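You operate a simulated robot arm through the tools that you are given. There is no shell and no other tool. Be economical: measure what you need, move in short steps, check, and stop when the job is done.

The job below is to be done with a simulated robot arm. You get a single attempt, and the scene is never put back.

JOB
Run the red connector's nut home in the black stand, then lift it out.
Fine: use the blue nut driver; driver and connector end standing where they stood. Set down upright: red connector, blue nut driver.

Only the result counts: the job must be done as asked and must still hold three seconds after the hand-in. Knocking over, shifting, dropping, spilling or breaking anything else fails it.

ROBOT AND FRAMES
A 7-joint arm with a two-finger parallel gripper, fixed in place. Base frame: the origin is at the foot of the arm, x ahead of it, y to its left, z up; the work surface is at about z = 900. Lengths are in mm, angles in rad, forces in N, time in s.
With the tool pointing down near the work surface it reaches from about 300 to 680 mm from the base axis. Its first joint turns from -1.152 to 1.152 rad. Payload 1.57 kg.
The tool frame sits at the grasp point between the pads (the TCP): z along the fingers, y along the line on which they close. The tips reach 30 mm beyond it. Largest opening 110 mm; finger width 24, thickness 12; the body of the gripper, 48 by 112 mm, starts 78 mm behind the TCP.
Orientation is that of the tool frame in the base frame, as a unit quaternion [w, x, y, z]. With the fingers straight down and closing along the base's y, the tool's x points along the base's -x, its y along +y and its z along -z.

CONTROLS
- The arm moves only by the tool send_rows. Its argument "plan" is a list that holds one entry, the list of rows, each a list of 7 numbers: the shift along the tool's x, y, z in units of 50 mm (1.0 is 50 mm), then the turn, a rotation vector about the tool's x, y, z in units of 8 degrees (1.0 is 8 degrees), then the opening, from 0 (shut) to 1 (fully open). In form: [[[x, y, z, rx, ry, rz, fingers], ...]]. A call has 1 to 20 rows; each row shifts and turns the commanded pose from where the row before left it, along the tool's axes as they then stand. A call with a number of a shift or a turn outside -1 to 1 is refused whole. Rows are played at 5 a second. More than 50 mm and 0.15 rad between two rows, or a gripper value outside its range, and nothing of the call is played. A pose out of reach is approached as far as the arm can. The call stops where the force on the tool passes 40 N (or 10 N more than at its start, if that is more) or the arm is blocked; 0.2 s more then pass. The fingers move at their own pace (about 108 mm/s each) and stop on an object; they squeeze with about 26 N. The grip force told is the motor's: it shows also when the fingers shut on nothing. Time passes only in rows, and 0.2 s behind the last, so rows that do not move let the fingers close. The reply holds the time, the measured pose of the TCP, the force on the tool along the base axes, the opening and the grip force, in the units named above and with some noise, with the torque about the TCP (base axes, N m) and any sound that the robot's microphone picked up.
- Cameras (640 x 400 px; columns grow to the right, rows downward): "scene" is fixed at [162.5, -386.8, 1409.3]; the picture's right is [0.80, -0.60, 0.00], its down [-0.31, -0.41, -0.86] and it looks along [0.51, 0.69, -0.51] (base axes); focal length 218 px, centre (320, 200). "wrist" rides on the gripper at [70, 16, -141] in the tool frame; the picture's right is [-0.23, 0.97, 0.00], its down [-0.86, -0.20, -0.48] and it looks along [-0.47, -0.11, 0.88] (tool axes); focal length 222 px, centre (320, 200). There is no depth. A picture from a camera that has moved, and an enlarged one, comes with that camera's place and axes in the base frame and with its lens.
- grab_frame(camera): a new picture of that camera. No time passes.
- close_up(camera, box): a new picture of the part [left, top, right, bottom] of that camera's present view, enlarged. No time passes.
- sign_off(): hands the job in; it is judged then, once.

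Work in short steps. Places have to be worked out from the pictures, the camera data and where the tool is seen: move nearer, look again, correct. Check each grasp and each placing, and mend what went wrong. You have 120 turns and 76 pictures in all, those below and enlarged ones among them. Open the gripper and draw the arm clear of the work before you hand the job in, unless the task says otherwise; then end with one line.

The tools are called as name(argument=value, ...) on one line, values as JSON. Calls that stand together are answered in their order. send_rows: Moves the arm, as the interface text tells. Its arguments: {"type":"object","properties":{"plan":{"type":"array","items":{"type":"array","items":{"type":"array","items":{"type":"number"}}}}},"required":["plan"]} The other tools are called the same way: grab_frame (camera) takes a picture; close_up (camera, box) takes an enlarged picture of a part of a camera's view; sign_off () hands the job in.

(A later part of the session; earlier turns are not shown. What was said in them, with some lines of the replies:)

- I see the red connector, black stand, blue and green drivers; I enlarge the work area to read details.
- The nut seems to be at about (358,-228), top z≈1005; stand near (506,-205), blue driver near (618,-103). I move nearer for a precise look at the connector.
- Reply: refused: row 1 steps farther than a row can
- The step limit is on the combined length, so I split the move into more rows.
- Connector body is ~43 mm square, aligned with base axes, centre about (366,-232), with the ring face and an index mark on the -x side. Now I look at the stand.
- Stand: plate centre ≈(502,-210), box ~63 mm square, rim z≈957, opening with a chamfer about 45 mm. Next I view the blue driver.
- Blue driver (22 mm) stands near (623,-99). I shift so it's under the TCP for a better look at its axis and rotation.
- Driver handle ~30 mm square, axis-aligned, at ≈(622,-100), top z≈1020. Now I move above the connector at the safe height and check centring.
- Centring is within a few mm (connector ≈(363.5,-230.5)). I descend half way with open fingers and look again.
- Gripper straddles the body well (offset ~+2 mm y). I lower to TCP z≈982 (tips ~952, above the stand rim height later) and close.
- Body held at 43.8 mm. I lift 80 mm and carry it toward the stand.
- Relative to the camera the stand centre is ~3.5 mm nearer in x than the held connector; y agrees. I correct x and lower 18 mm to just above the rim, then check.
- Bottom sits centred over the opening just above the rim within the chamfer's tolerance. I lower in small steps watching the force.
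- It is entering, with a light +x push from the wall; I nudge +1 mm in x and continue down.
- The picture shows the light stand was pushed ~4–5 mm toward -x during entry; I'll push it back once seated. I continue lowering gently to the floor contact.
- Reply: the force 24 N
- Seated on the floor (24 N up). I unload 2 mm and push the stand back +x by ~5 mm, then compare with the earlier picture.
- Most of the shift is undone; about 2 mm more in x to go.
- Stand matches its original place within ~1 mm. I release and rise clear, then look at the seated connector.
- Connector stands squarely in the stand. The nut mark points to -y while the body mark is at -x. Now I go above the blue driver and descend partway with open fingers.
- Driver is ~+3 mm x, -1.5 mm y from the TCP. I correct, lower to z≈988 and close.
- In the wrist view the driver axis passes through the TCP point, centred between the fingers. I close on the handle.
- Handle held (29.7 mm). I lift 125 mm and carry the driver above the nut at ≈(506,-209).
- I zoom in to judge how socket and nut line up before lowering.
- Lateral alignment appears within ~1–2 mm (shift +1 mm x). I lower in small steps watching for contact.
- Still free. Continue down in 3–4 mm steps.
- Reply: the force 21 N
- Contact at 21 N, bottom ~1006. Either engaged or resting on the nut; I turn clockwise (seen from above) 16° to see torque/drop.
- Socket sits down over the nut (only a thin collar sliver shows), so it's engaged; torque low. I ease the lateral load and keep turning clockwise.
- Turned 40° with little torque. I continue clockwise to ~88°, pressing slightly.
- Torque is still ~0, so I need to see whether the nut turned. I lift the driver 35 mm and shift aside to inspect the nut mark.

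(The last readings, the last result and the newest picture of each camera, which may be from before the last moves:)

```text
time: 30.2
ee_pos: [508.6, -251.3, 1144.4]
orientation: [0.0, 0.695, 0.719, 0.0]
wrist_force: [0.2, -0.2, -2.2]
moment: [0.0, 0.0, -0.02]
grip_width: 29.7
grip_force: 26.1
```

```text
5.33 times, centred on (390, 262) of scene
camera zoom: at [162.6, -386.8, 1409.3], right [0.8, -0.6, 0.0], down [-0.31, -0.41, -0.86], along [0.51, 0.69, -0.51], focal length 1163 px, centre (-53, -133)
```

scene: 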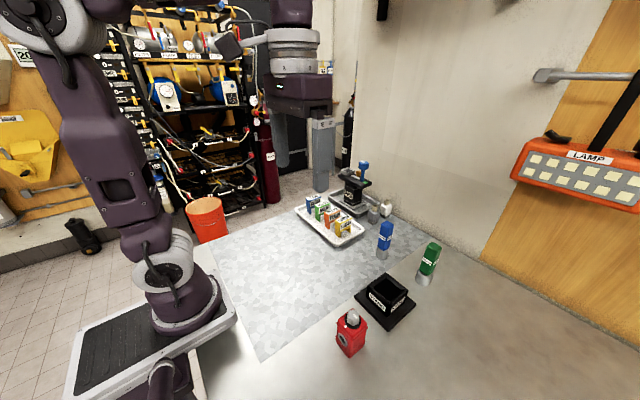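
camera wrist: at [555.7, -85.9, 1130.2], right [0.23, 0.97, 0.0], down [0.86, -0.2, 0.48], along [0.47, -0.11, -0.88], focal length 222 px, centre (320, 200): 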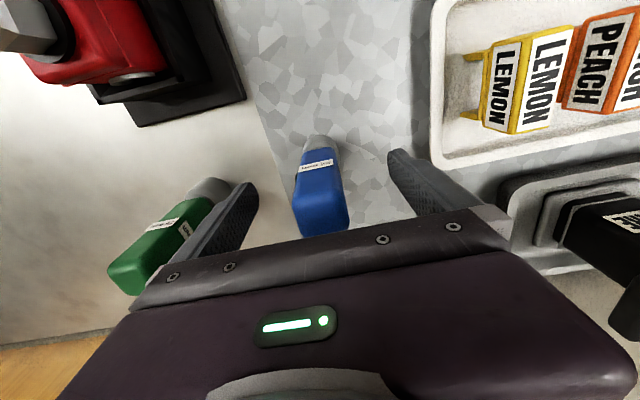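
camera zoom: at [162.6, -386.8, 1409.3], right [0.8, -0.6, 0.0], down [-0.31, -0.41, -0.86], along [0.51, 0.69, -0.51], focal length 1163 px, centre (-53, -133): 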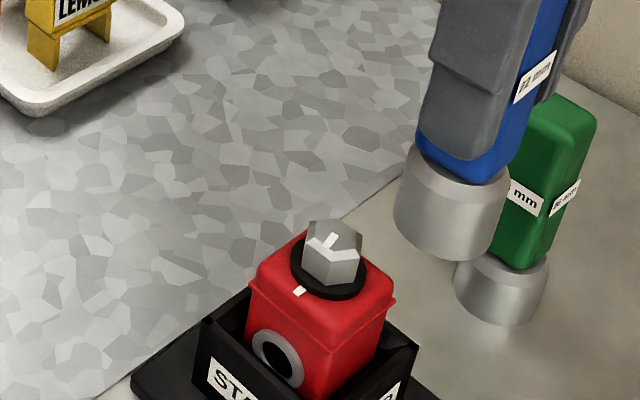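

close_up(camera="scene", box=[370, 255, 405, 285])

```text
13.33 times, centred on (388, 270) of scene
camera zoom: at [162.6, -386.8, 1409.3], right [0.8, -0.6, 0.0], down [-0.31, -0.41, -0.86], along [0.51, 0.69, -0.51], focal length 2907 px, centre (-580, -733)
```

zoom: 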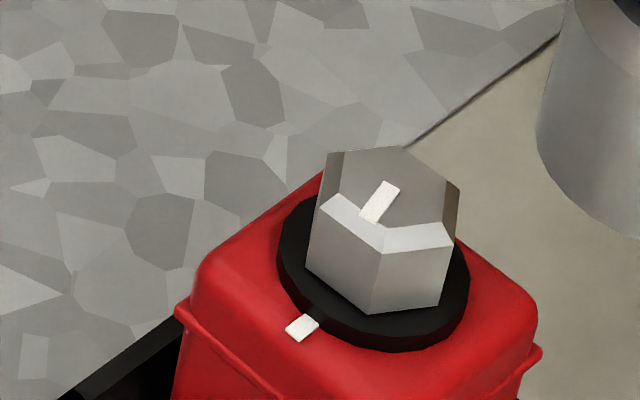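

The nut mark has turned from -y to almost -x (≈12° short of the body mark), so the driver works. I re-seat the driver with a small lateral correction and continue.

send_rows(plan=[[[0.78, -0.02, 0, 0, 0, 0, 0.15], [0, 0, 0, 0, 0, 0, 0.15], [0, 0, 0.5, 0, 0, 0, 0.15], [0, 0, 0.25, 0, 0, 0, 0.15], [0, 0, 0.1, 0, 0, 0, 0.15], [0, 0, 0.1, 0, 0, 0, 0.15], [0, 0, 0, 0, 0, 0, 0.15]]])

```text
time: 31.8
ee_pos: [505.0, -210.8, 1095.7]
orientation: [0.002, 0.695, 0.719, 0.0]
wrist_force: [2.0, -1.9, 23.4]
moment: [-0.11, 0.18, 0.01]
grip_width: 30.1
grip_force: 26.3
```

Contact at 23 N; I turn on clockwise 24° and watch z/torque.

send_rows(plan=[[[0, 0, 0, 0, 0, 0.6, 0.15], [0, 0, 0, 0, 0, 0.6, 0.15], [0, 0, 0, 0, 0, 0.6, 0.15], [0, 0, 0, 0, 0, 0.6, 0.15], [0, 0, 0, 0, 0, 0.6, 0.15], [0, 0, 0, 0, 0, 0, 0.15]]])

close_up(camera="scene", box=[365, 240, 415, 300])

```text
time: 33.2
ee_pos: [504.1, -209.9, 1096.5]
orientation: [0.0, 0.829, 0.559, 0.001]
wrist_force: [-1.7, -4.0, 17.3]
moment: [-0.34, 0.4, 0.04]
grip_width: 29.8
grip_force: 25.9
```

```text
6.67 times, centred on (390, 270) of scene
camera zoom: at [162.2, -386.8, 1409.4], right [0.8, -0.6, 0.0], down [-0.31, -0.41, -0.86], along [0.51, 0.69, -0.51], focal length 1454 px, centre (-147, -267)
```

zoom: 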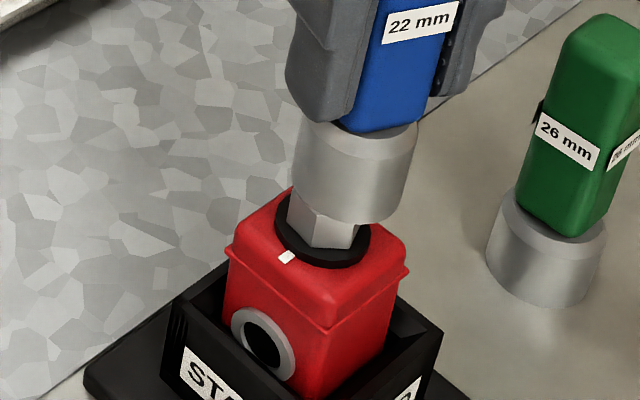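

The socket now rests on the nut top, offset, and the driver has slipped up in the grip ~10 mm. I lift 15 mm and inspect the offset.

send_rows(plan=[[[0, 0, -0.3, 0, 0, 0, 0.15], [0, 0, 0, 0, 0, 0, 0.15], [0, 0, 0, 0, 0, 0, 0.15]]])

close_up(camera="scene", box=[350, 210, 430, 300])

grab_frame(camera="wrist")

```text
time: 34.0
ee_pos: [505.5, -211.3, 1110.7]
orientation: [0.0, 0.828, 0.56, 0.0]
wrist_force: [-0.4, 0.1, -1.4]
moment: [-0.03, 0.03, -0.02]
grip_width: 29.8
grip_force: 26.2
```

```text
4.44 times, centred on (390, 255) of scene
camera zoom: at [162.6, -386.8, 1409.3], right [0.8, -0.6, 0.0], down [-0.31, -0.41, -0.86], along [0.51, 0.69, -0.51], focal length 969 px, centre (9, -44)
```

zoom: 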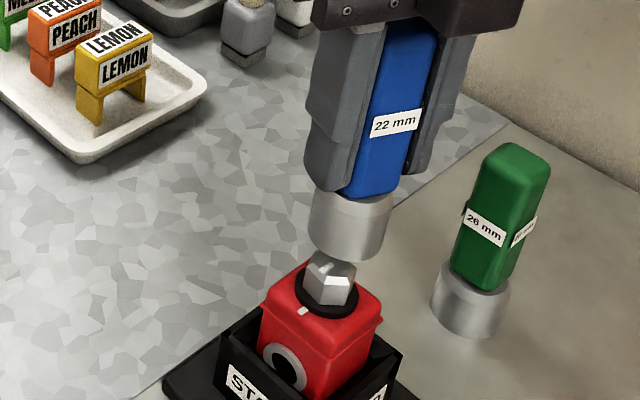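

```text
30 pictures are left
camera wrist: at [548.1, -153.6, 1252.5], right [0.82, -0.58, 0.0], down [-0.51, -0.72, 0.48], along [-0.28, -0.39, -0.88], focal length 222 px, centre (320, 200)
```

wrist: 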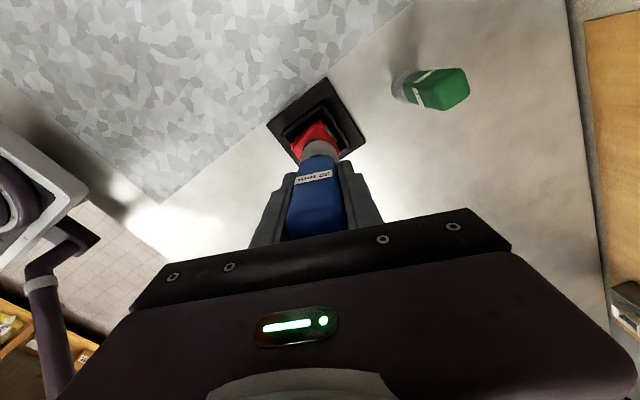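

Connector settled ~5 mm toward -x, and the driver hex is ~30° ahead of the nut. I turn the driver back 32°, shift ~-5 mm x, and check.

send_rows(plan=[[[-0.037, -0.093, 0, 0, 0, -1, 0.15], [0, 0, 0, 0, 0, -1, 0.15], [0, 0, 0, 0, 0, -1, 0.15], [0, 0, 0, 0, 0, -1, 0.15], [0, 0, 0, 0, 0, 0, 0.15], [0, 0, 0, 0, 0, 0, 0.15]]])

close_up(camera="scene", box=[365, 245, 410, 285])

```text
time: 35.4
ee_pos: [500.8, -210.8, 1111.2]
orientation: [0.0, 0.643, 0.766, 0.0]
wrist_force: [0.4, 0.4, -1.9]
moment: [-0.01, 0.0, -0.01]
grip_width: 29.6
grip_force: 26.3
```

```text
10.00 times, centred on (388, 265) of scene
camera zoom: at [162.6, -386.8, 1409.3], right [0.8, -0.6, 0.0], down [-0.31, -0.41, -0.86], along [0.51, 0.69, -0.51], focal length 2181 px, centre (-355, -450)
```

zoom: 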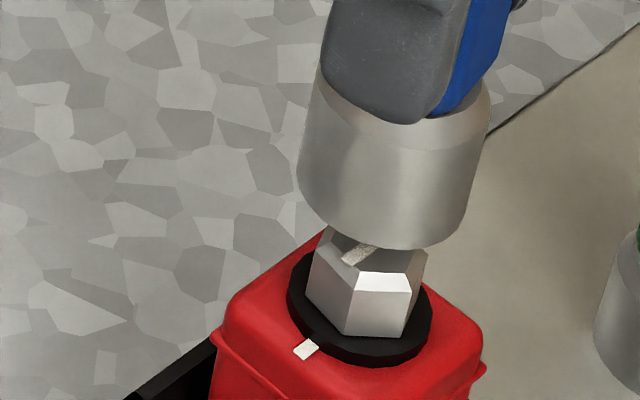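

Socket appears centred over the nut; nut mark now ≈ aligned with body mark. I turn +12° to match the hex and lower to just above contact.

send_rows(plan=[[[0, 0, 0.1, 0, 0, 0.75, 0.15], [0, 0, 0.1, 0, 0, 0.75, 0.15], [0, 0, 0.06, 0, 0, 0, 0.15], [0, 0, 0, 0, 0, 0, 0.15]]])

close_up(camera="scene", box=[365, 245, 410, 285])

```text
time: 36.4
ee_pos: [498.9, -210.8, 1098.2]
orientation: [-0.001, 0.72, 0.694, 0.0]
wrist_force: [-0.1, -0.6, -2.3]
moment: [0.0, -0.01, -0.03]
grip_width: 29.6
grip_force: 26.1
```

```text
10.00 times, centred on (388, 265) of scene
camera zoom: at [162.6, -386.8, 1409.3], right [0.8, -0.6, 0.0], down [-0.31, -0.41, -0.86], along [0.51, 0.69, -0.51], focal length 2181 px, centre (-355, -450)
```

zoom: 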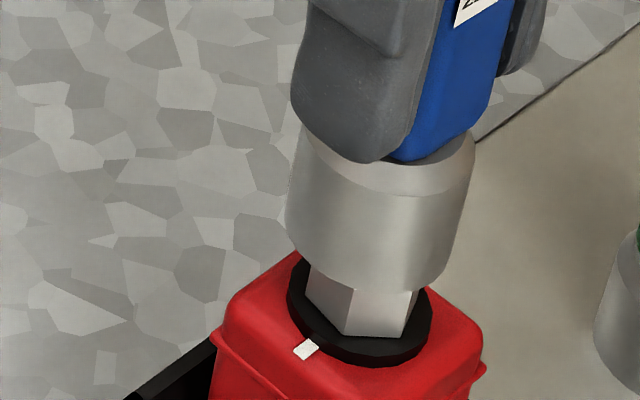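

Well centred. I lower gently in 1.5 mm steps.

send_rows(plan=[[[0, 0, 0.03, 0, 0, 0, 0.15], [0, 0, 0.03, 0, 0, 0, 0.15], [0, 0, 0, 0, 0, 0, 0.15]]])

```text
time: 37.2
ee_pos: [499.9, -209.7, 1094.8]
orientation: [0.0, 0.72, 0.694, -0.001]
wrist_force: [-1.0, 0.5, -0.9]
moment: [-0.04, -0.03, -0.04]
grip_width: 29.9
grip_force: 26.4
```

send_rows(plan=[[[0, 0, 0.03, 0, 0, 0, 0.15], [0, 0, 0.03, 0, 0, 0, 0.15], [0, 0, 0, 0, 0, 0, 0.15]]])

```text
time: 38.0
ee_pos: [499.9, -209.9, 1091.4]
orientation: [0.0, 0.72, 0.694, 0.0]
wrist_force: [-0.1, -0.6, -0.9]
moment: [-0.04, 0.02, 0.0]
grip_width: 29.8
grip_force: 25.8
```

Below the earlier contact height with no force, so it's sliding over the nut; continue down.

send_rows(plan=[[[0, 0, 0.04, 0, 0, 0, 0.15], [0, 0, 0.04, 0, 0, 0, 0.15], [0, 0, 0, 0, 0, 0, 0.15]]])

```text
time: 38.8
ee_pos: [501.4, -211.4, 1087.5]
orientation: [0.0, 0.719, 0.695, 0.0]
wrist_force: [0.4, 0.4, -1.3]
moment: [-0.05, 0.05, 0.02]
grip_width: 29.7
grip_force: 25.9
```

send_rows(plan=[[[0, 0, 0.04, 0, 0, 0, 0.15], [0, 0, 0.04, 0, 0, 0, 0.15], [0, 0, 0, 0, 0, 0, 0.15]]])

```text
time: 39.6
ee_pos: [500.2, -209.9, 1083.4]
orientation: [0.001, 0.719, 0.695, 0.0]
wrist_force: [-0.7, -0.3, -1.9]
moment: [-0.05, 0.0, 0.01]
grip_width: 29.6
grip_force: 26.2
```

send_rows(plan=[[[0, 0, 0.04, 0, 0, 0, 0.15], [0, 0, 0.04, 0, 0, 0, 0.15], [0, 0, 0, 0, 0, 0, 0.15]]])

close_up(camera="scene", box=[365, 245, 410, 285])

```text
time: 40.4
ee_pos: [499.5, -210.4, 1079.7]
orientation: [0.002, 0.719, 0.695, 0.0]
wrist_force: [-0.1, -1.6, 4.2]
moment: [-0.22, -0.05, 0.03]
grip_width: 29.8
grip_force: 26.2
```

```text
10.00 times, centred on (388, 265) of scene
camera zoom: at [162.5, -386.8, 1409.3], right [0.8, -0.6, 0.0], down [-0.31, -0.41, -0.86], along [0.51, 0.69, -0.51], focal length 2181 px, centre (-355, -450)
```

zoom: 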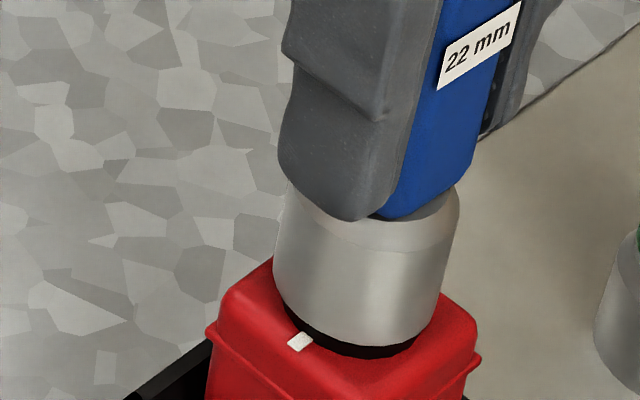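

Fully seated on the nut (4 N contact). Now turn clockwise and watch the torque about z.

send_rows(plan=[[[0, 0, 0, 0, 0, 0.8, 0.15], [0, 0, 0, 0, 0, 0.8, 0.15], [0, 0, 0, 0, 0, 0.8, 0.15], [0, 0, 0, 0, 0, 0, 0.15]]])

```text
time: 41.4
ee_pos: [499.3, -209.4, 1078.8]
orientation: [0.0, 0.826, 0.564, 0.0]
wrist_force: [-4.3, -2.8, 12.7]
moment: [-0.14, 0.19, 0.01]
grip_width: 29.7
grip_force: 26.4
```

send_rows(plan=[[[0, 0, -0.01, 0, 0, 0.8, 0.15], [0, 0, 0, 0, 0, 0.8, 0.15], [0, 0, 0, 0, 0, 0.8, 0.15], [0, 0, 0, 0, 0, 0.8, 0.15], [0, 0, 0, 0, 0, 0.8, 0.15], [0, 0, 0, 0, 0, 0, 0.15]]])

close_up(camera="scene", box=[365, 245, 410, 285])

```text
time: 42.8
ee_pos: [499.7, -210.4, 1079.1]
orientation: [-0.001, 0.949, 0.315, 0.0]
wrist_force: [0.6, 2.0, 1.2]
moment: [0.2, -0.18, 0.41]
grip_width: 29.6
grip_force: 26.0
```

```text
10.00 times, centred on (388, 265) of scene
camera zoom: at [162.5, -386.7, 1409.3], right [0.8, -0.6, 0.0], down [-0.31, -0.41, -0.86], along [0.51, 0.69, -0.51], focal length 2181 px, centre (-355, -450)
```

zoom: 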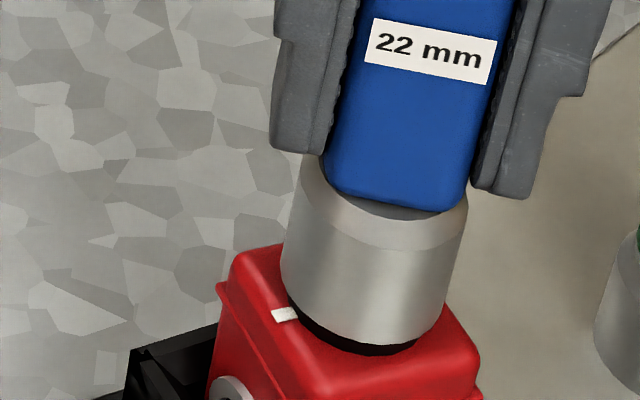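

Torque jumped to 0.41 N·m – the nut has bottomed, and the body seems to have rotated a bit. I look at the wider scene.

close_up(camera="scene", box=[340, 250, 430, 320])

```text
5.71 times, centred on (385, 285) of scene
camera zoom: at [162.5, -386.7, 1409.3], right [0.8, -0.6, 0.0], down [-0.31, -0.41, -0.86], along [0.51, 0.69, -0.51], focal length 1246 px, centre (-51, -286)
```

zoom: 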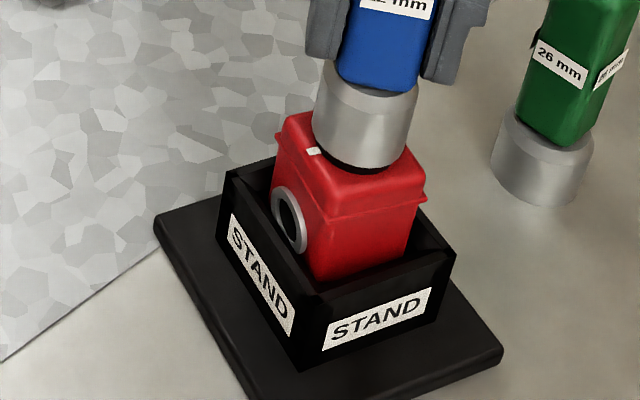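

The whole stand rotated ~20° with the tight nut. I relieve the torque, lift the driver off and inspect the marks.

send_rows(plan=[[[0, 0, 0, 0, 0, -0.5, 0.15], [0, 0, -0.4, 0, 0, 0, 0.15], [0, 0, -0.6, 0, 0, 0, 0.15], [-0.6, -0.4, 0, 0, 0, 0, 0.15], [0, 0, 0, 0, 0, 0, 0.15]]])

close_up(camera="scene", box=[355, 245, 425, 310])

```text
time: 44.0
ee_pos: [461.2, -216.1, 1129.2]
orientation: [0.001, 0.937, 0.349, 0.0]
wrist_force: [1.0, 1.0, -2.4]
moment: [0.01, 0.0, 0.01]
grip_width: 30.0
grip_force: 25.9
```

```text
6.15 times, centred on (390, 278) of scene
camera zoom: at [162.6, -386.8, 1409.3], right [0.8, -0.6, 0.0], down [-0.31, -0.41, -0.86], along [0.51, 0.69, -0.51], focal length 1342 px, centre (-111, -277)
```

zoom: 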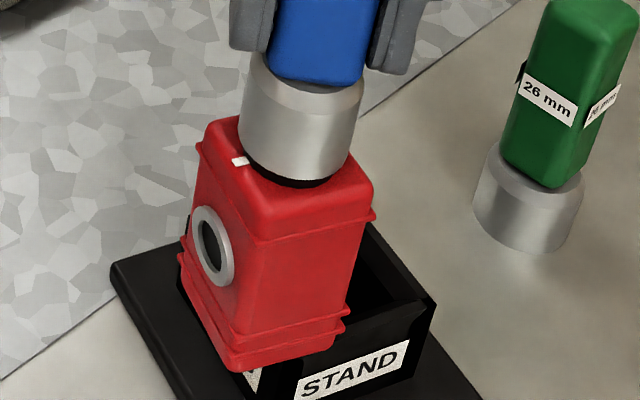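

The connector stuck in the driver and came up with it. I reverse the sideways move exactly and check before re-inserting it.

send_rows(plan=[[[0, 0, -0.1, 0, 0, 0, 0.15], [0.3, 0.2, 0, 0, 0, 0, 0.15], [0.3, 0.2, 0, 0, 0, 0, 0.15], [0, 0, 0, 0, 0, 0, 0.15]]])

close_up(camera="scene", box=[340, 245, 430, 320])

```text
time: 45.0
ee_pos: [501.8, -210.9, 1134.2]
orientation: [-0.001, 0.938, 0.348, 0.0]
wrist_force: [-0.4, 1.0, -2.9]
moment: [-0.02, 0.01, 0.03]
grip_width: 29.8
grip_force: 26.1
```

```text
5.33 times, centred on (385, 282) of scene
camera zoom: at [162.6, -386.8, 1409.3], right [0.8, -0.6, 0.0], down [-0.31, -0.41, -0.86], along [0.51, 0.69, -0.51], focal length 1163 px, centre (-27, -240)
```

zoom: 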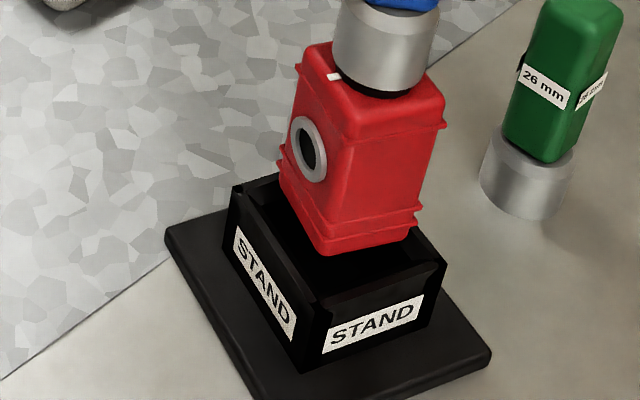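

It hangs upright right above the opening. I lower it back into the stand.

send_rows(plan=[[[0, 0, 0.2, 0, 0, 0, 0.15], [0, 0, 0.2, 0, 0, 0, 0.15], [0, 0, 0.2, 0, 0, 0, 0.15], [0, 0, 0.2, 0, 0, 0, 0.15], [0, 0, 0.15, 0, 0, 0, 0.15], [0, 0, 0, 0, 0, 0, 0.15]]])

```text
time: 46.4
ee_pos: [500.0, -209.9, 1087.6]
orientation: [0.0, 0.937, 0.348, 0.0]
wrist_force: [1.9, -2.3, 0.2]
moment: [-0.12, -0.23, 0.18]
grip_width: 29.6
grip_force: 25.8
```

send_rows(plan=[[[0, 0, 0.08, 0, 0, 0, 0.15], [0, 0, 0.05, 0, 0, 0, 0.15], [0, 0, 0, 0, 0, 0, 0.15]]])

close_up(camera="scene", box=[340, 245, 430, 320])

```text
time: 47.2
ee_pos: [500.0, -210.7, 1081.1]
orientation: [-0.001, 0.937, 0.348, -0.001]
wrist_force: [-0.2, -2.3, -0.7]
moment: [-0.14, -0.11, 0.19]
grip_width: 29.8
grip_force: 26.4
```

```text
5.33 times, centred on (385, 282) of scene
camera zoom: at [162.6, -386.9, 1409.3], right [0.8, -0.6, 0.0], down [-0.31, -0.41, -0.86], along [0.51, 0.69, -0.51], focal length 1163 px, centre (-27, -240)
```

zoom: 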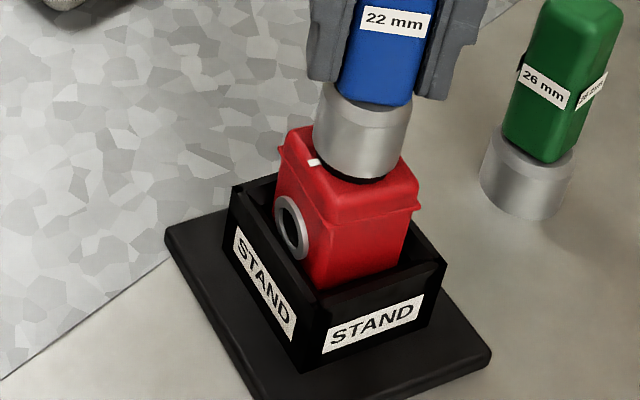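

Back in the stand, with 0.19 N·m residual torque binding the hex. I turn back ccw in small steps until torque vanishes, to free the socket.

send_rows(plan=[[[0, 0, 0.02, 0, 0, -0.4, 0.15], [0, 0, 0, 0, 0, -0.3, 0.15], [0, 0, 0, 0, 0, 0, 0.15]]])

```text
time: 48.0
ee_pos: [500.8, -209.8, 1080.6]
orientation: [0.0, 0.919, 0.394, 0.001]
wrist_force: [-1.3, -0.5, -2.6]
moment: [0.01, 0.01, 0.02]
grip_width: 29.6
grip_force: 25.7
```

Torque is gone. I lift a little and check whether the connector stays.

send_rows(plan=[[[0, 0, -0.15, 0, 0, 0, 0.15], [0, 0, -0.15, 0, 0, 0, 0.15], [0, 0, 0, 0, 0, 0, 0.15]]])

close_up(camera="scene", box=[340, 245, 430, 320])

```text
time: 48.8
ee_pos: [499.9, -210.0, 1095.8]
orientation: [0.0, 0.919, 0.394, -0.001]
wrist_force: [0.2, -0.5, -3.2]
moment: [-0.01, 0.0, -0.01]
grip_width: 29.8
grip_force: 26.1
```

```text
5.33 times, centred on (385, 282) of scene
camera zoom: at [162.6, -386.8, 1409.3], right [0.8, -0.6, 0.0], down [-0.31, -0.41, -0.86], along [0.51, 0.69, -0.51], focal length 1163 px, centre (-27, -240)
```

zoom: 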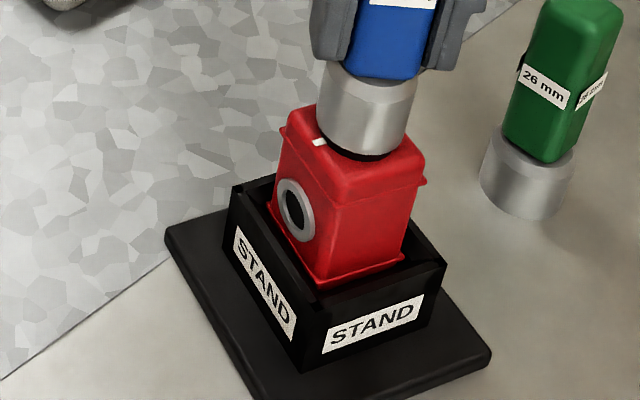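

The connector still clings. I re-seat it and rotate ccw a few more degrees until a slight opposite torque shows.

send_rows(plan=[[[0, 0, 0.15, 0, 0, 0, 0.15], [0, 0, 0.15, 0, 0, 0, 0.15], [0, 0, 0, 0, 0, -0.4, 0.15], [0, 0, 0, 0, 0, 0, 0.15]]])

```text
time: 49.8
ee_pos: [500.9, -210.2, 1079.5]
orientation: [0.0, 0.908, 0.42, 0.0]
wrist_force: [0.2, -0.5, -3.2]
moment: [0.02, 0.01, 0.01]
grip_width: 30.0
grip_force: 26.1
```

send_rows(plan=[[[0, 0, 0.04, 0, 0, 0, 0.15], [0, 0, 0.03, 0, 0, -0.4, 0.15], [0, 0, 0, 0, 0, -0.4, 0.15], [0, 0, 0, 0, 0, 0, 0.15]]])

```text
time: 50.8
ee_pos: [500.6, -209.5, 1077.3]
orientation: [0.0, 0.883, 0.469, 0.001]
wrist_force: [-1.1, -2.3, 19.4]
moment: [-0.09, 0.06, -0.02]
grip_width: 29.7
grip_force: 26.0
```

send_rows(plan=[[[0, 0, -0.1, 0, 0, 0, 0.15], [0, 0, -0.15, 0, 0, 0, 0.15], [0, 0, -0.2, 0, 0, 0, 0.15], [0, 0, 0, 0, 0, 0, 0.15]]])

close_up(camera="scene", box=[350, 240, 420, 300])

```text
time: 51.8
ee_pos: [501.6, -209.8, 1099.2]
orientation: [0.0, 0.883, 0.469, 0.0]
wrist_force: [0.7, -0.1, -1.5]
moment: [0.01, 0.0, 0.01]
grip_width: 29.8
grip_force: 26.1
```

```text
6.67 times, centred on (385, 270) of scene
camera zoom: at [162.6, -386.8, 1409.3], right [0.8, -0.6, 0.0], down [-0.31, -0.41, -0.86], along [0.51, 0.69, -0.51], focal length 1454 px, centre (-113, -267)
```

zoom: 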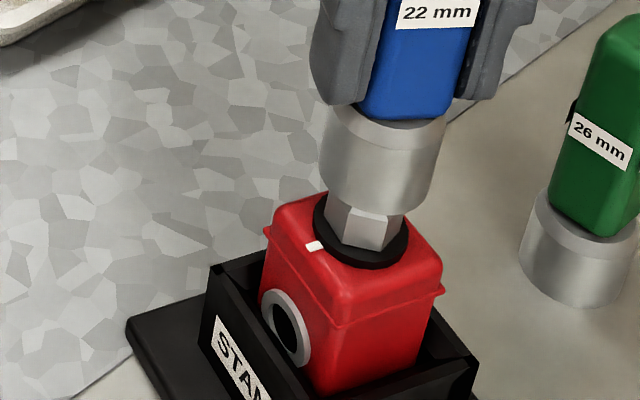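

Free now. I lift clear and move toward the driver's home, then inspect the nut marks.

send_rows(plan=[[[0, 0, -0.8, 0, 0, 0, 0.15], [0.9, 0.22, 0, 0, 0, 0, 0.15], [0, 0, 0, 0, 0, 0, 0.15]]])

close_up(camera="scene", box=[365, 250, 410, 290])

```text
time: 52.6
ee_pos: [536.4, -181.2, 1139.7]
orientation: [0.0, 0.883, 0.469, 0.0]
wrist_force: [-0.1, 0.3, -2.1]
moment: [0.02, 0.01, 0.0]
grip_width: 29.5
grip_force: 26.5
```

```text
10.00 times, centred on (388, 270) of scene
camera zoom: at [162.6, -386.8, 1409.3], right [0.8, -0.6, 0.0], down [-0.31, -0.41, -0.86], along [0.51, 0.69, -0.51], focal length 2181 px, centre (-355, -500)
```

zoom: 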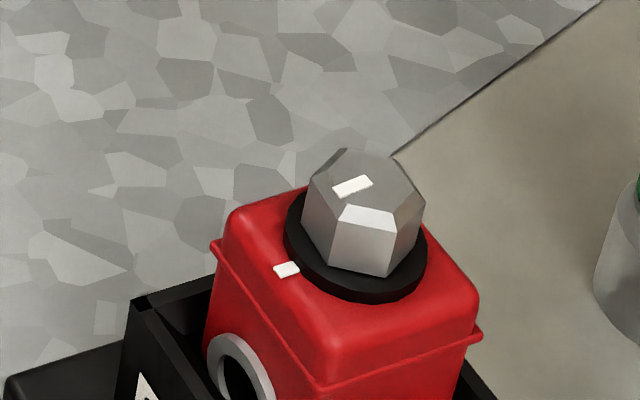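

The nut's mark is now in line with the body mark: nut is home. I turn the hand back to its original yaw (−124°).

send_rows(plan=[[[0, 0, 0, 0, 0, -1, 0.15], [0, 0, 0, 0, 0, -1, 0.15], [0, 0, 0, 0, 0, -1, 0.15], [0, 0, 0, 0, 0, -1, 0.15], [0, 0, 0, 0, 0, -1, 0.15], [0, 0, 0, 0, 0, -1, 0.15], [0, 0, 0, 0, 0, -1, 0.15], [0, 0, 0, 0, 0, -1, 0.15], [0, 0, 0, 0, 0, -1, 0.15], [0, 0, 0, 0, 0, -1, 0.15], [0, 0, 0, 0, 0, -1, 0.15], [0, 0, 0, 0, 0, -1, 0.15], [0, 0, 0, 0, 0, -1, 0.15], [0, 0, 0, 0, 0, -1, 0.15], [0, 0, 0, 0, 0, -1, 0.15], [0, 0, 0, 0, 0, -0.5, 0.15], [0, 0, 0, 0, 0, 0, 0.15]]])

```text
time: 56.2
ee_pos: [533.5, -180.0, 1140.2]
orientation: [0.0, -0.001, 1.0, 0.0]
wrist_force: [-0.1, -0.2, -2.5]
moment: [-0.01, 0.01, 0.01]
grip_width: 30.0
grip_force: 25.7
```

Yaw restored. I carry the driver to its home and lower to ~15 mm above the table.

send_rows(plan=[[[-0.603, 0.525, 0, 0, 0, 0, 0.15], [-0.603, 0.525, 0, 0, 0, 0, 0.15], [-0.603, 0.525, 0, 0, 0, 0, 0.15], [0, 0, 0.9, 0, 0, 0, 0.15], [0, 0, 0.9, 0, 0, 0, 0.15], [0, 0, 0.9, 0, 0, 0, 0.15], [0, 0, 0, 0, 0, 0, 0.15], [0, 0, 0, 0, 0, 0, 0.15]]])

close_up(camera="scene", box=[330, 190, 450, 270])

```text
time: 58.0
ee_pos: [624.5, -97.3, 1006.1]
orientation: [-0.001, -0.001, 1.0, 0.0]
wrist_force: [-0.4, 0.2, -1.8]
moment: [-0.01, 0.01, 0.02]
grip_width: 30.1
grip_force: 25.8
```

```text
5.00 times, centred on (390, 230) of scene
camera zoom: at [162.6, -386.8, 1409.3], right [0.8, -0.6, 0.0], down [-0.31, -0.41, -0.86], along [0.51, 0.69, -0.51], focal length 1090 px, centre (-30, 50)
```

zoom: 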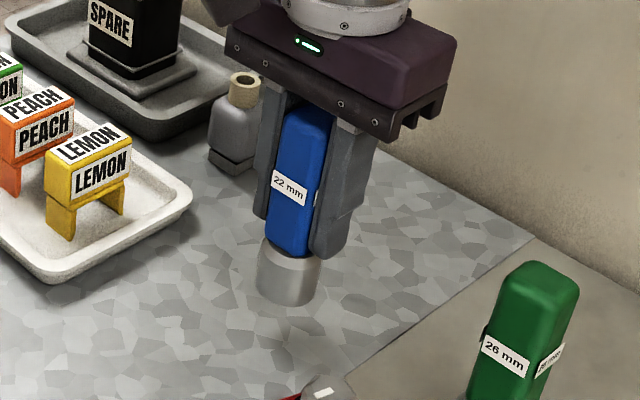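

Driver upright. I lower 14 mm and then look for contact.

send_rows(plan=[[[0, -0.03, 0.16, 0, 0, 0, 0.15], [0, 0, 0.12, 0, 0, 0, 0.15], [0, 0, 0, 0, 0, 0, 0.15]]])

```text
time: 58.8
ee_pos: [625.7, -98.9, 991.0]
orientation: [0.0, 0.0, 1.0, 0.0]
wrist_force: [-0.3, -0.1, -1.1]
moment: [0.04, -0.03, 0.01]
grip_width: 29.8
grip_force: 25.4
```

send_rows(plan=[[[0, 0, 0.08, 0, 0, 0, 0.15], [0, 0, 0.06, 0, 0, 0, 0.15], [0, 0, 0, 0, 0, 0, 0.15]]])

```text
time: 59.6
ee_pos: [624.7, -101.0, 983.5]
orientation: [0.0, 0.0, 1.0, 0.0]
wrist_force: [-0.4, 0.6, -1.0]
moment: [0.0, 0.0, -0.01]
grip_width: 30.0
grip_force: 25.5
```

send_rows(plan=[[[0, 0, 0.05, 0, 0, 0, 0.15], [0, 0, 0, 0, 0, 0, 0.15]]])

```text
time: 60.2
ee_pos: [624.3, -100.1, 979.9]
orientation: [0.0, -0.001, 1.0, 0.0]
wrist_force: [0.4, -0.6, -1.5]
moment: [-0.02, 0.02, 0.0]
grip_width: 29.6
grip_force: 25.8
```

send_rows(plan=[[[0, 0, 0.03, 0, 0, 0, 0.15], [0, 0, 0.03, 0, 0, 0, 0.15], [0, 0, 0, 0, 0, 0, 0.15]]])

close_up(camera="scene", box=[330, 190, 450, 270])

```text
time: 61.0
ee_pos: [624.1, -102.0, 977.9]
orientation: [-0.001, 0.0, 1.0, 0.0]
wrist_force: [-0.8, -0.4, -2.6]
moment: [-0.01, -0.01, 0.0]
grip_width: 29.6
grip_force: 25.9
```

```text
5.00 times, centred on (390, 230) of scene
camera zoom: at [162.6, -386.8, 1409.3], right [0.8, -0.6, 0.0], down [-0.31, -0.41, -0.86], along [0.51, 0.69, -0.51], focal length 1090 px, centre (-30, 50)
```

zoom: 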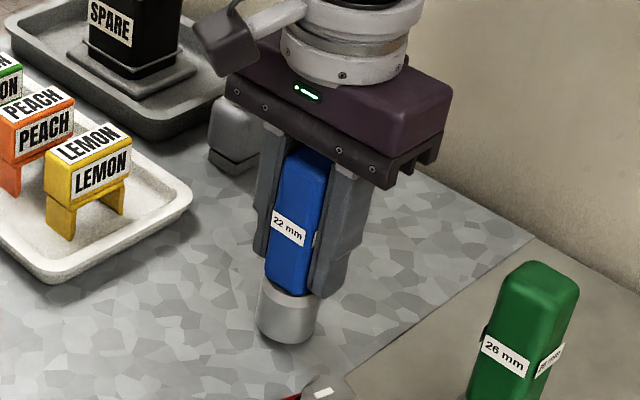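

About 3–4 mm above the table still; lowering until contact.

send_rows(plan=[[[0, 0, 0.03, 0, 0, 0, 0.15], [0, 0, 0.02, 0, 0, 0, 0.15], [0, 0, 0, 0, 0, 0, 0.15]]])

```text
time: 61.8
ee_pos: [625.3, -102.2, 975.8]
orientation: [-0.001, 0.0, 1.0, -0.001]
wrist_force: [0.7, 0.4, -1.8]
moment: [0.0, 0.0, -0.01]
grip_width: 29.7
grip_force: 26.1
```

send_rows(plan=[[[0, 0, 0.03, 0, 0, 0, 0.15], [0, 0, 0.02, 0, 0, 0, 0.15], [0, 0, 0, 0, 0, 0, 0.15]]])

```text
time: 62.6
ee_pos: [623.4, -100.7, 972.5]
orientation: [0.0, 0.0, 1.0, 0.0]
wrist_force: [-0.7, 0.3, -1.8]
moment: [0.0, -0.01, -0.03]
grip_width: 29.8
grip_force: 26.2
```

send_rows(plan=[[[0, 0, 0.02, 0, 0, 0, 0.15], [0, 0, 0.02, 0, 0, 0, 0.15], [0, 0, 0, 0, 0, 0, 0.15]]])

```text
time: 63.4
ee_pos: [624.7, -101.1, 971.4]
orientation: [0.001, 0.0, 1.0, -0.001]
wrist_force: [-3.0, 1.9, 17.4]
moment: [0.11, 0.58, 0.03]
grip_width: 29.8
grip_force: 26.1
```

Table contact. I back off 1 mm, open, and rise straight up.

send_rows(plan=[[[0, 0, -0.025, 0, 0, 0, 0.15], [0, 0, 0, 0, 0, 0, 0.4], [0, 0, 0, 0, 0, 0, 0.7], [0, 0, 0, 0, 0, 0, 0.8], [0, 0, -0.8, 0, 0, 0, 0.8], [0, 0, -0.9, 0, 0, 0, 0.8], [0, 0, -0.9, 0, 0, 0, 0.8], [0, 0, 0, 0, 0, 0, 1]]])

close_up(camera="scene", box=[330, 190, 450, 270])

```text
time: 65.2
ee_pos: [625.3, -101.5, 1101.5]
orientation: [0.0, 0.0, 1.0, 0.0]
wrist_force: [0.2, -0.4, -0.2]
moment: [-0.01, -0.02, 0.02]
grip_width: 109.8
grip_force: 0.0
```

```text
5.00 times, centred on (390, 230) of scene
camera zoom: at [162.5, -386.8, 1409.3], right [0.8, -0.6, 0.0], down [-0.31, -0.41, -0.86], along [0.51, 0.69, -0.51], focal length 1090 px, centre (-30, 50)
```

zoom: 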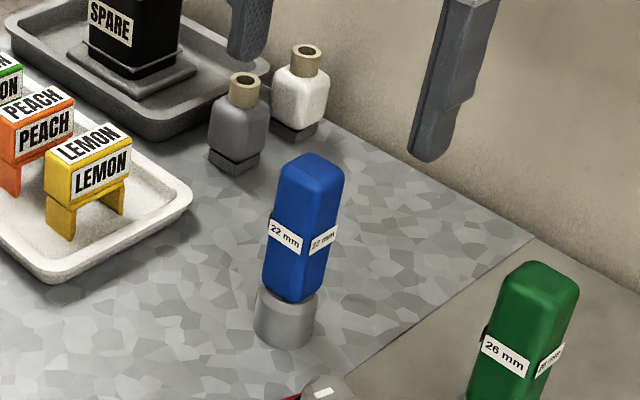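

Driver stands upright at home (within ~2 mm). Now I go to the earlier stand-viewing pose to compare the stand's yaw.

send_rows(plan=[[[0.768, -0.41, -0.056, 0, 0, 0, 1], [0.768, -0.41, -0.056, 0, 0, 0, 1], [0.768, -0.41, -0.056, 0, 0, 0, 1], [0.768, -0.41, -0.056, 0, 0, 0, 1], [0.768, -0.41, -0.056, 0, 0, 0, 1], [0, 0, 0, 0, 0, 0, 1]]])

close_up(camera="wrist", box=[240, 110, 400, 210])

```text
time: 66.6
ee_pos: [432.7, -202.9, 1115.3]
orientation: [0.0, 0.0, 1.0, 0.0]
wrist_force: [0.6, 0.0, 0.5]
moment: [0.0, -0.02, -0.01]
grip_width: 110.2
grip_force: 0.1
```

```text
4.00 times, centred on (320, 160) of wrist
camera zoom: at [364.6, -188.4, 1256.6], right [0.23, 0.97, 0.0], down [0.85, -0.2, 0.48], along [0.47, -0.11, -0.88], focal length 888 px, centre (320, 360)
```

zoom: 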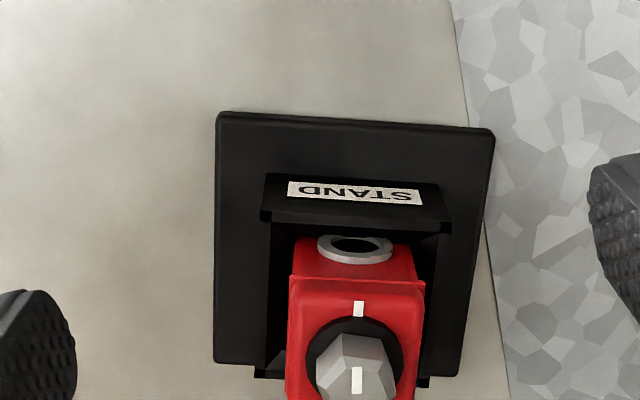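

Marks are perfectly aligned. The stand's centre is in place but it is yawed ~16° clockwise; I'll grip the seated connector with matching yaw and turn it back. Move above first and look.

send_rows(plan=[[[-0.663, -0.065, 0, 0, 0, 0, 1], [-0.663, -0.065, 0, 0, 0, 0, 1], [0, 0, 0.8, 0, 0, 0.95, 1], [0, 0, 0.8, 0, 0, 0.95, 1], [0, 0, 0, 0, 0, 0, 1]]])

close_up(camera="wrist", box=[220, 110, 420, 235])

```text
time: 67.8
ee_pos: [496.0, -210.6, 1034.4]
orientation: [0.0, 0.133, 0.991, 0.0]
wrist_force: [0.0, 0.0, -0.9]
moment: [0.02, 0.02, -0.02]
grip_width: 110.0
grip_force: 0.1
```

```text
3.20 times, centred on (320, 172) of wrist
camera zoom: at [434.9, -177.0, 1175.4], right [0.48, 0.88, 0.0], down [0.77, -0.42, 0.48], along [0.42, -0.23, -0.88], focal length 711 px, centre (320, 288)
```

zoom: 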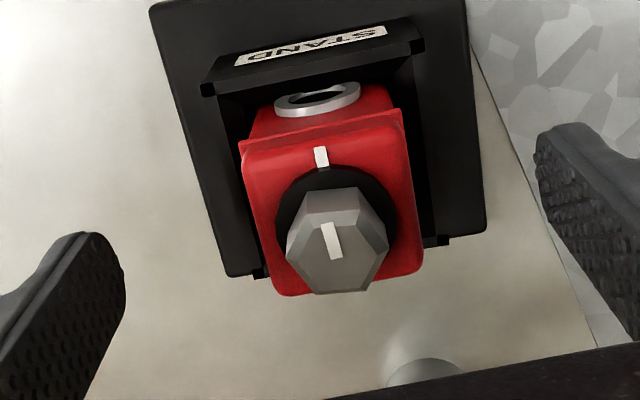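

Yaw matches the body. I shift 5 mm forward, 2.7 mm in tool y, descend to z≈992 and grip.

send_rows(plan=[[[-0.1, 0.054, 0.4, 0, 0, 0, 1], [0, 0, 0.42, 0, 0, 0, 1], [0, 0, 0, 0, 0, 0, 1], [0, 0, 0, 0, 0, 0, 0.6], [0, 0, 0, 0, 0, 0, 0.3], [0, 0, 0, 0, 0, 0, 0.3], [0, 0, 0, 0, 0, 0, 0.3]]])

```text
time: 69.4
ee_pos: [503.1, -211.1, 991.5]
orientation: [0.0, 0.132, 0.991, 0.0]
wrist_force: [-0.6, -0.3, -0.3]
moment: [-0.05, -0.01, 0.01]
grip_width: 43.8
grip_force: 26.5
```

Held at 43.8 mm. I turn ccw 19° (incl. clearance) to bring the stand back and check.

send_rows(plan=[[[0, 0, 0, 0, 0, -0.8, 0.3], [0, 0, 0, 0, 0, -0.8, 0.3], [0, 0, 0, 0, 0, -0.8, 0.3], [0, 0, 0, 0, 0, 0, 0.3]]])

close_up(camera="scene", box=[340, 250, 430, 320])

```text
time: 70.4
ee_pos: [504.8, -209.4, 993.9]
orientation: [0.0, -0.036, 0.999, 0.0]
wrist_force: [-0.1, -0.6, -1.3]
moment: [0.04, -0.03, -0.33]
grip_width: 43.7
grip_force: 25.6
```

```text
5.71 times, centred on (385, 285) of scene
camera zoom: at [162.6, -386.8, 1409.3], right [0.8, -0.6, 0.0], down [-0.31, -0.41, -0.86], along [0.51, 0.69, -0.51], focal length 1246 px, centre (-51, -286)
```

zoom: 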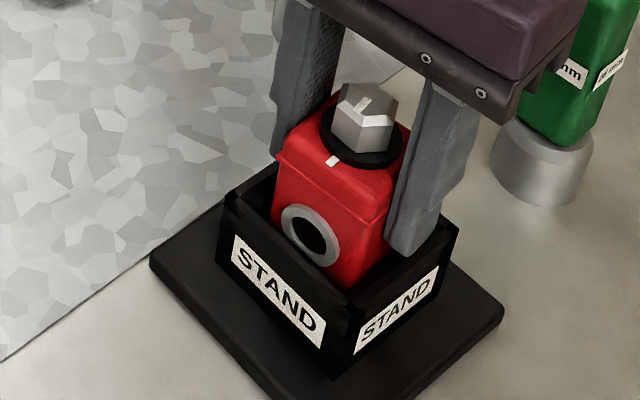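

Stand is back within ~2 mm/2°. I undo the 4° overtravel, then lift the connector straight out 80 mm.

send_rows(plan=[[[0, 0, 0, 0, 0, 0.5, 0.3], [0, 0, 0, 0, 0, 0, 0.3], [0, 0, -0.2, 0, 0, 0, 0.3], [0, 0, -0.3, 0, 0, 0, 0.3], [0, 0, -0.3, 0, 0, 0, 0.3], [0, 0, -0.4, 0, 0, 0, 0.3], [0, 0, -0.5, 0, 0, 0, 0.3], [0, 0, 0, 0, 0, 0, 0.3]]])

close_up(camera="scene", box=[340, 230, 430, 320])

```text
time: 72.2
ee_pos: [502.8, -212.0, 1081.4]
orientation: [0.0, 0.001, 1.0, 0.0]
wrist_force: [-0.2, -0.5, -1.5]
moment: [0.0, -0.01, -0.01]
grip_width: 43.6
grip_force: 26.0
```

```text
4.44 times, centred on (385, 275) of scene
camera zoom: at [162.6, -386.8, 1409.3], right [0.8, -0.6, 0.0], down [-0.31, -0.41, -0.86], along [0.51, 0.69, -0.51], focal length 969 px, centre (31, -133)
```

zoom: 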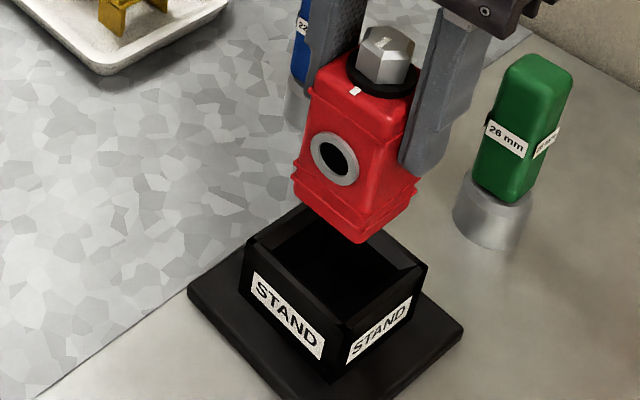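

Connector is out and the stand is undisturbed. I carry it to its original place and lower to ~15 mm above the table.

send_rows(plan=[[[0.935, -0.125, 0, 0, 0, 0, 0.3], [0.935, -0.125, 0, 0, 0, 0, 0.3], [0.935, -0.125, 0, 0, 0, 0, 0.3], [0, 0, 0.8, 0, 0, 0, 0.3], [0, 0, 0.8, 0, 0, 0, 0.3], [0, 0, 0, 0, 0, 0, 0.3], [0, 0, 0, 0, 0, 0, 0.3]]])

close_up(camera="wrist", box=[220, 110, 420, 235])

```text
time: 73.8
ee_pos: [362.9, -228.5, 1001.8]
orientation: [0.0, -0.001, 1.0, 0.0]
wrist_force: [0.3, -0.5, -1.9]
moment: [-0.01, 0.01, 0.01]
grip_width: 43.6
grip_force: 25.7
```

```text
3.20 times, centred on (320, 172) of wrist
camera zoom: at [294.5, -212.8, 1144.1], right [0.23, 0.97, 0.0], down [0.86, -0.2, 0.48], along [0.47, -0.11, -0.88], focal length 711 px, centre (320, 288)
```

zoom: 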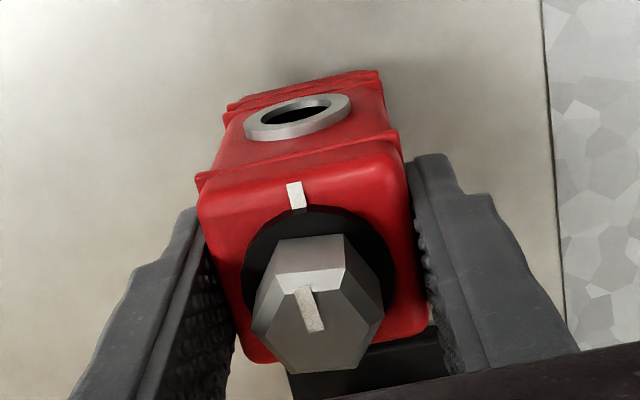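

Held as in the original grasp. Lower to near contact.

send_rows(plan=[[[0, 0, 0.15, 0, 0, 0, 0.3], [0, 0, 0.1, 0, 0, 0, 0.3], [0, 0, 0.04, 0, 0, 0, 0.3], [0, 0, 0, 0, 0, 0, 0.3]]])

```text
time: 74.8
ee_pos: [364.4, -227.5, 986.6]
orientation: [-0.001, 0.0, 1.0, 0.0]
wrist_force: [0.2, 0.3, -1.7]
moment: [-0.02, -0.04, -0.01]
grip_width: 43.7
grip_force: 25.8
```

send_rows(plan=[[[0, 0, 0.03, 0, 0, 0, 0.3], [0, 0, 0.03, 0, 0, 0, 0.3], [0, 0, 0, 0, 0, 0, 0.3]]])

```text
time: 75.6
ee_pos: [364.7, -227.4, 982.1]
orientation: [0.0, 0.001, 1.0, 0.0]
wrist_force: [0.1, -0.3, -1.4]
moment: [-0.04, 0.02, 0.01]
grip_width: 43.9
grip_force: 25.6
```

send_rows(plan=[[[0, 0, 0.02, 0, 0, 0, 0.3], [0, 0, 0.02, 0, 0, 0, 0.3], [0, 0, 0, 0, 0, 0, 0.3]]])

```text
time: 76.4
ee_pos: [364.3, -227.7, 980.0]
orientation: [0.001, 0.0, 1.0, 0.0]
wrist_force: [1.2, -0.6, -0.9]
moment: [-0.04, 0.04, 0.01]
grip_width: 43.5
grip_force: 25.6
```

send_rows(plan=[[[0, 0, 0.02, 0, 0, 0, 0.3], [0, 0, 0.02, 0, 0, 0, 0.3], [0, 0, 0, 0, 0, 0, 0.3]]])

```text
time: 77.2
ee_pos: [364.4, -227.2, 978.9]
orientation: [0.001, 0.0, 1.0, -0.001]
wrist_force: [-1.5, 7.0, 24.0]
moment: [0.25, 0.02, -0.03]
grip_width: 43.6
grip_force: 25.8
```

Table contact. I back off 1 mm, release, rise clear and check.

send_rows(plan=[[[0, 0, -0.025, 0, 0, 0, 0.3], [0, 0, 0, 0, 0, 0, 0.5], [0, 0, 0, 0, 0, 0, 0.8], [0, 0, 0, 0, 0, 0, 1], [0, 0, -0.7, 0, 0, 0, 1], [0, 0, -0.9, 0, 0, 0, 1], [0, 0, -0.9, 0, 0, 0, 1], [0, 0, -0.9, 0, 0, 0, 1], [0, 0, -0.9, 0, 0, 0, 1], [0, 0, 0, 0, 0, 0, 1]]])

close_up(camera="scene", box=[320, 220, 460, 370])

```text
time: 79.4
ee_pos: [364.7, -231.1, 1195.3]
orientation: [0.0, 0.0, 1.0, 0.0]
wrist_force: [-0.3, 0.0, -0.3]
moment: [0.01, -0.02, 0.02]
grip_width: 110.1
grip_force: 0.0
```

```text
2.67 times, centred on (390, 295) of scene
camera zoom: at [162.5, -386.8, 1409.3], right [0.8, -0.6, 0.0], down [-0.31, -0.41, -0.86], along [0.51, 0.69, -0.51], focal length 582 px, centre (133, -53)
```

zoom: 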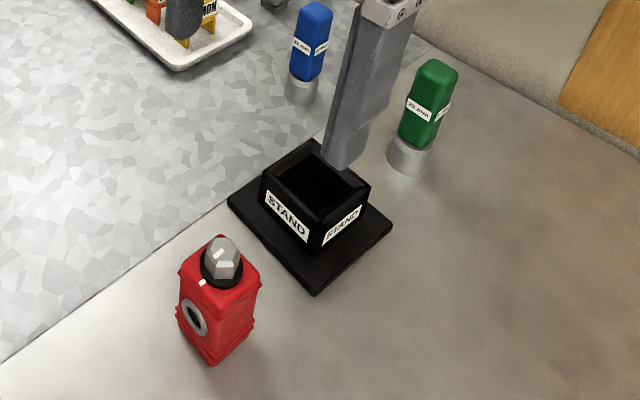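

Connector, driver and stand all stand within ~1–3 px of the first picture; the marks are aligned and the arm is clear with an open gripper. I hand in.

sign_off()

```text
The job is handed in.
```

I ran the red connector's nut home in the black stand with the blue driver; torque rose to 0.41 N·m and the nut and body marks lined up. I then lifted the connector out. Connector and driver are both upright and within about 3 mm of where they started. The stand slid and turned about 16° along the way, and I turned it back to within about 2 mm and 2°.
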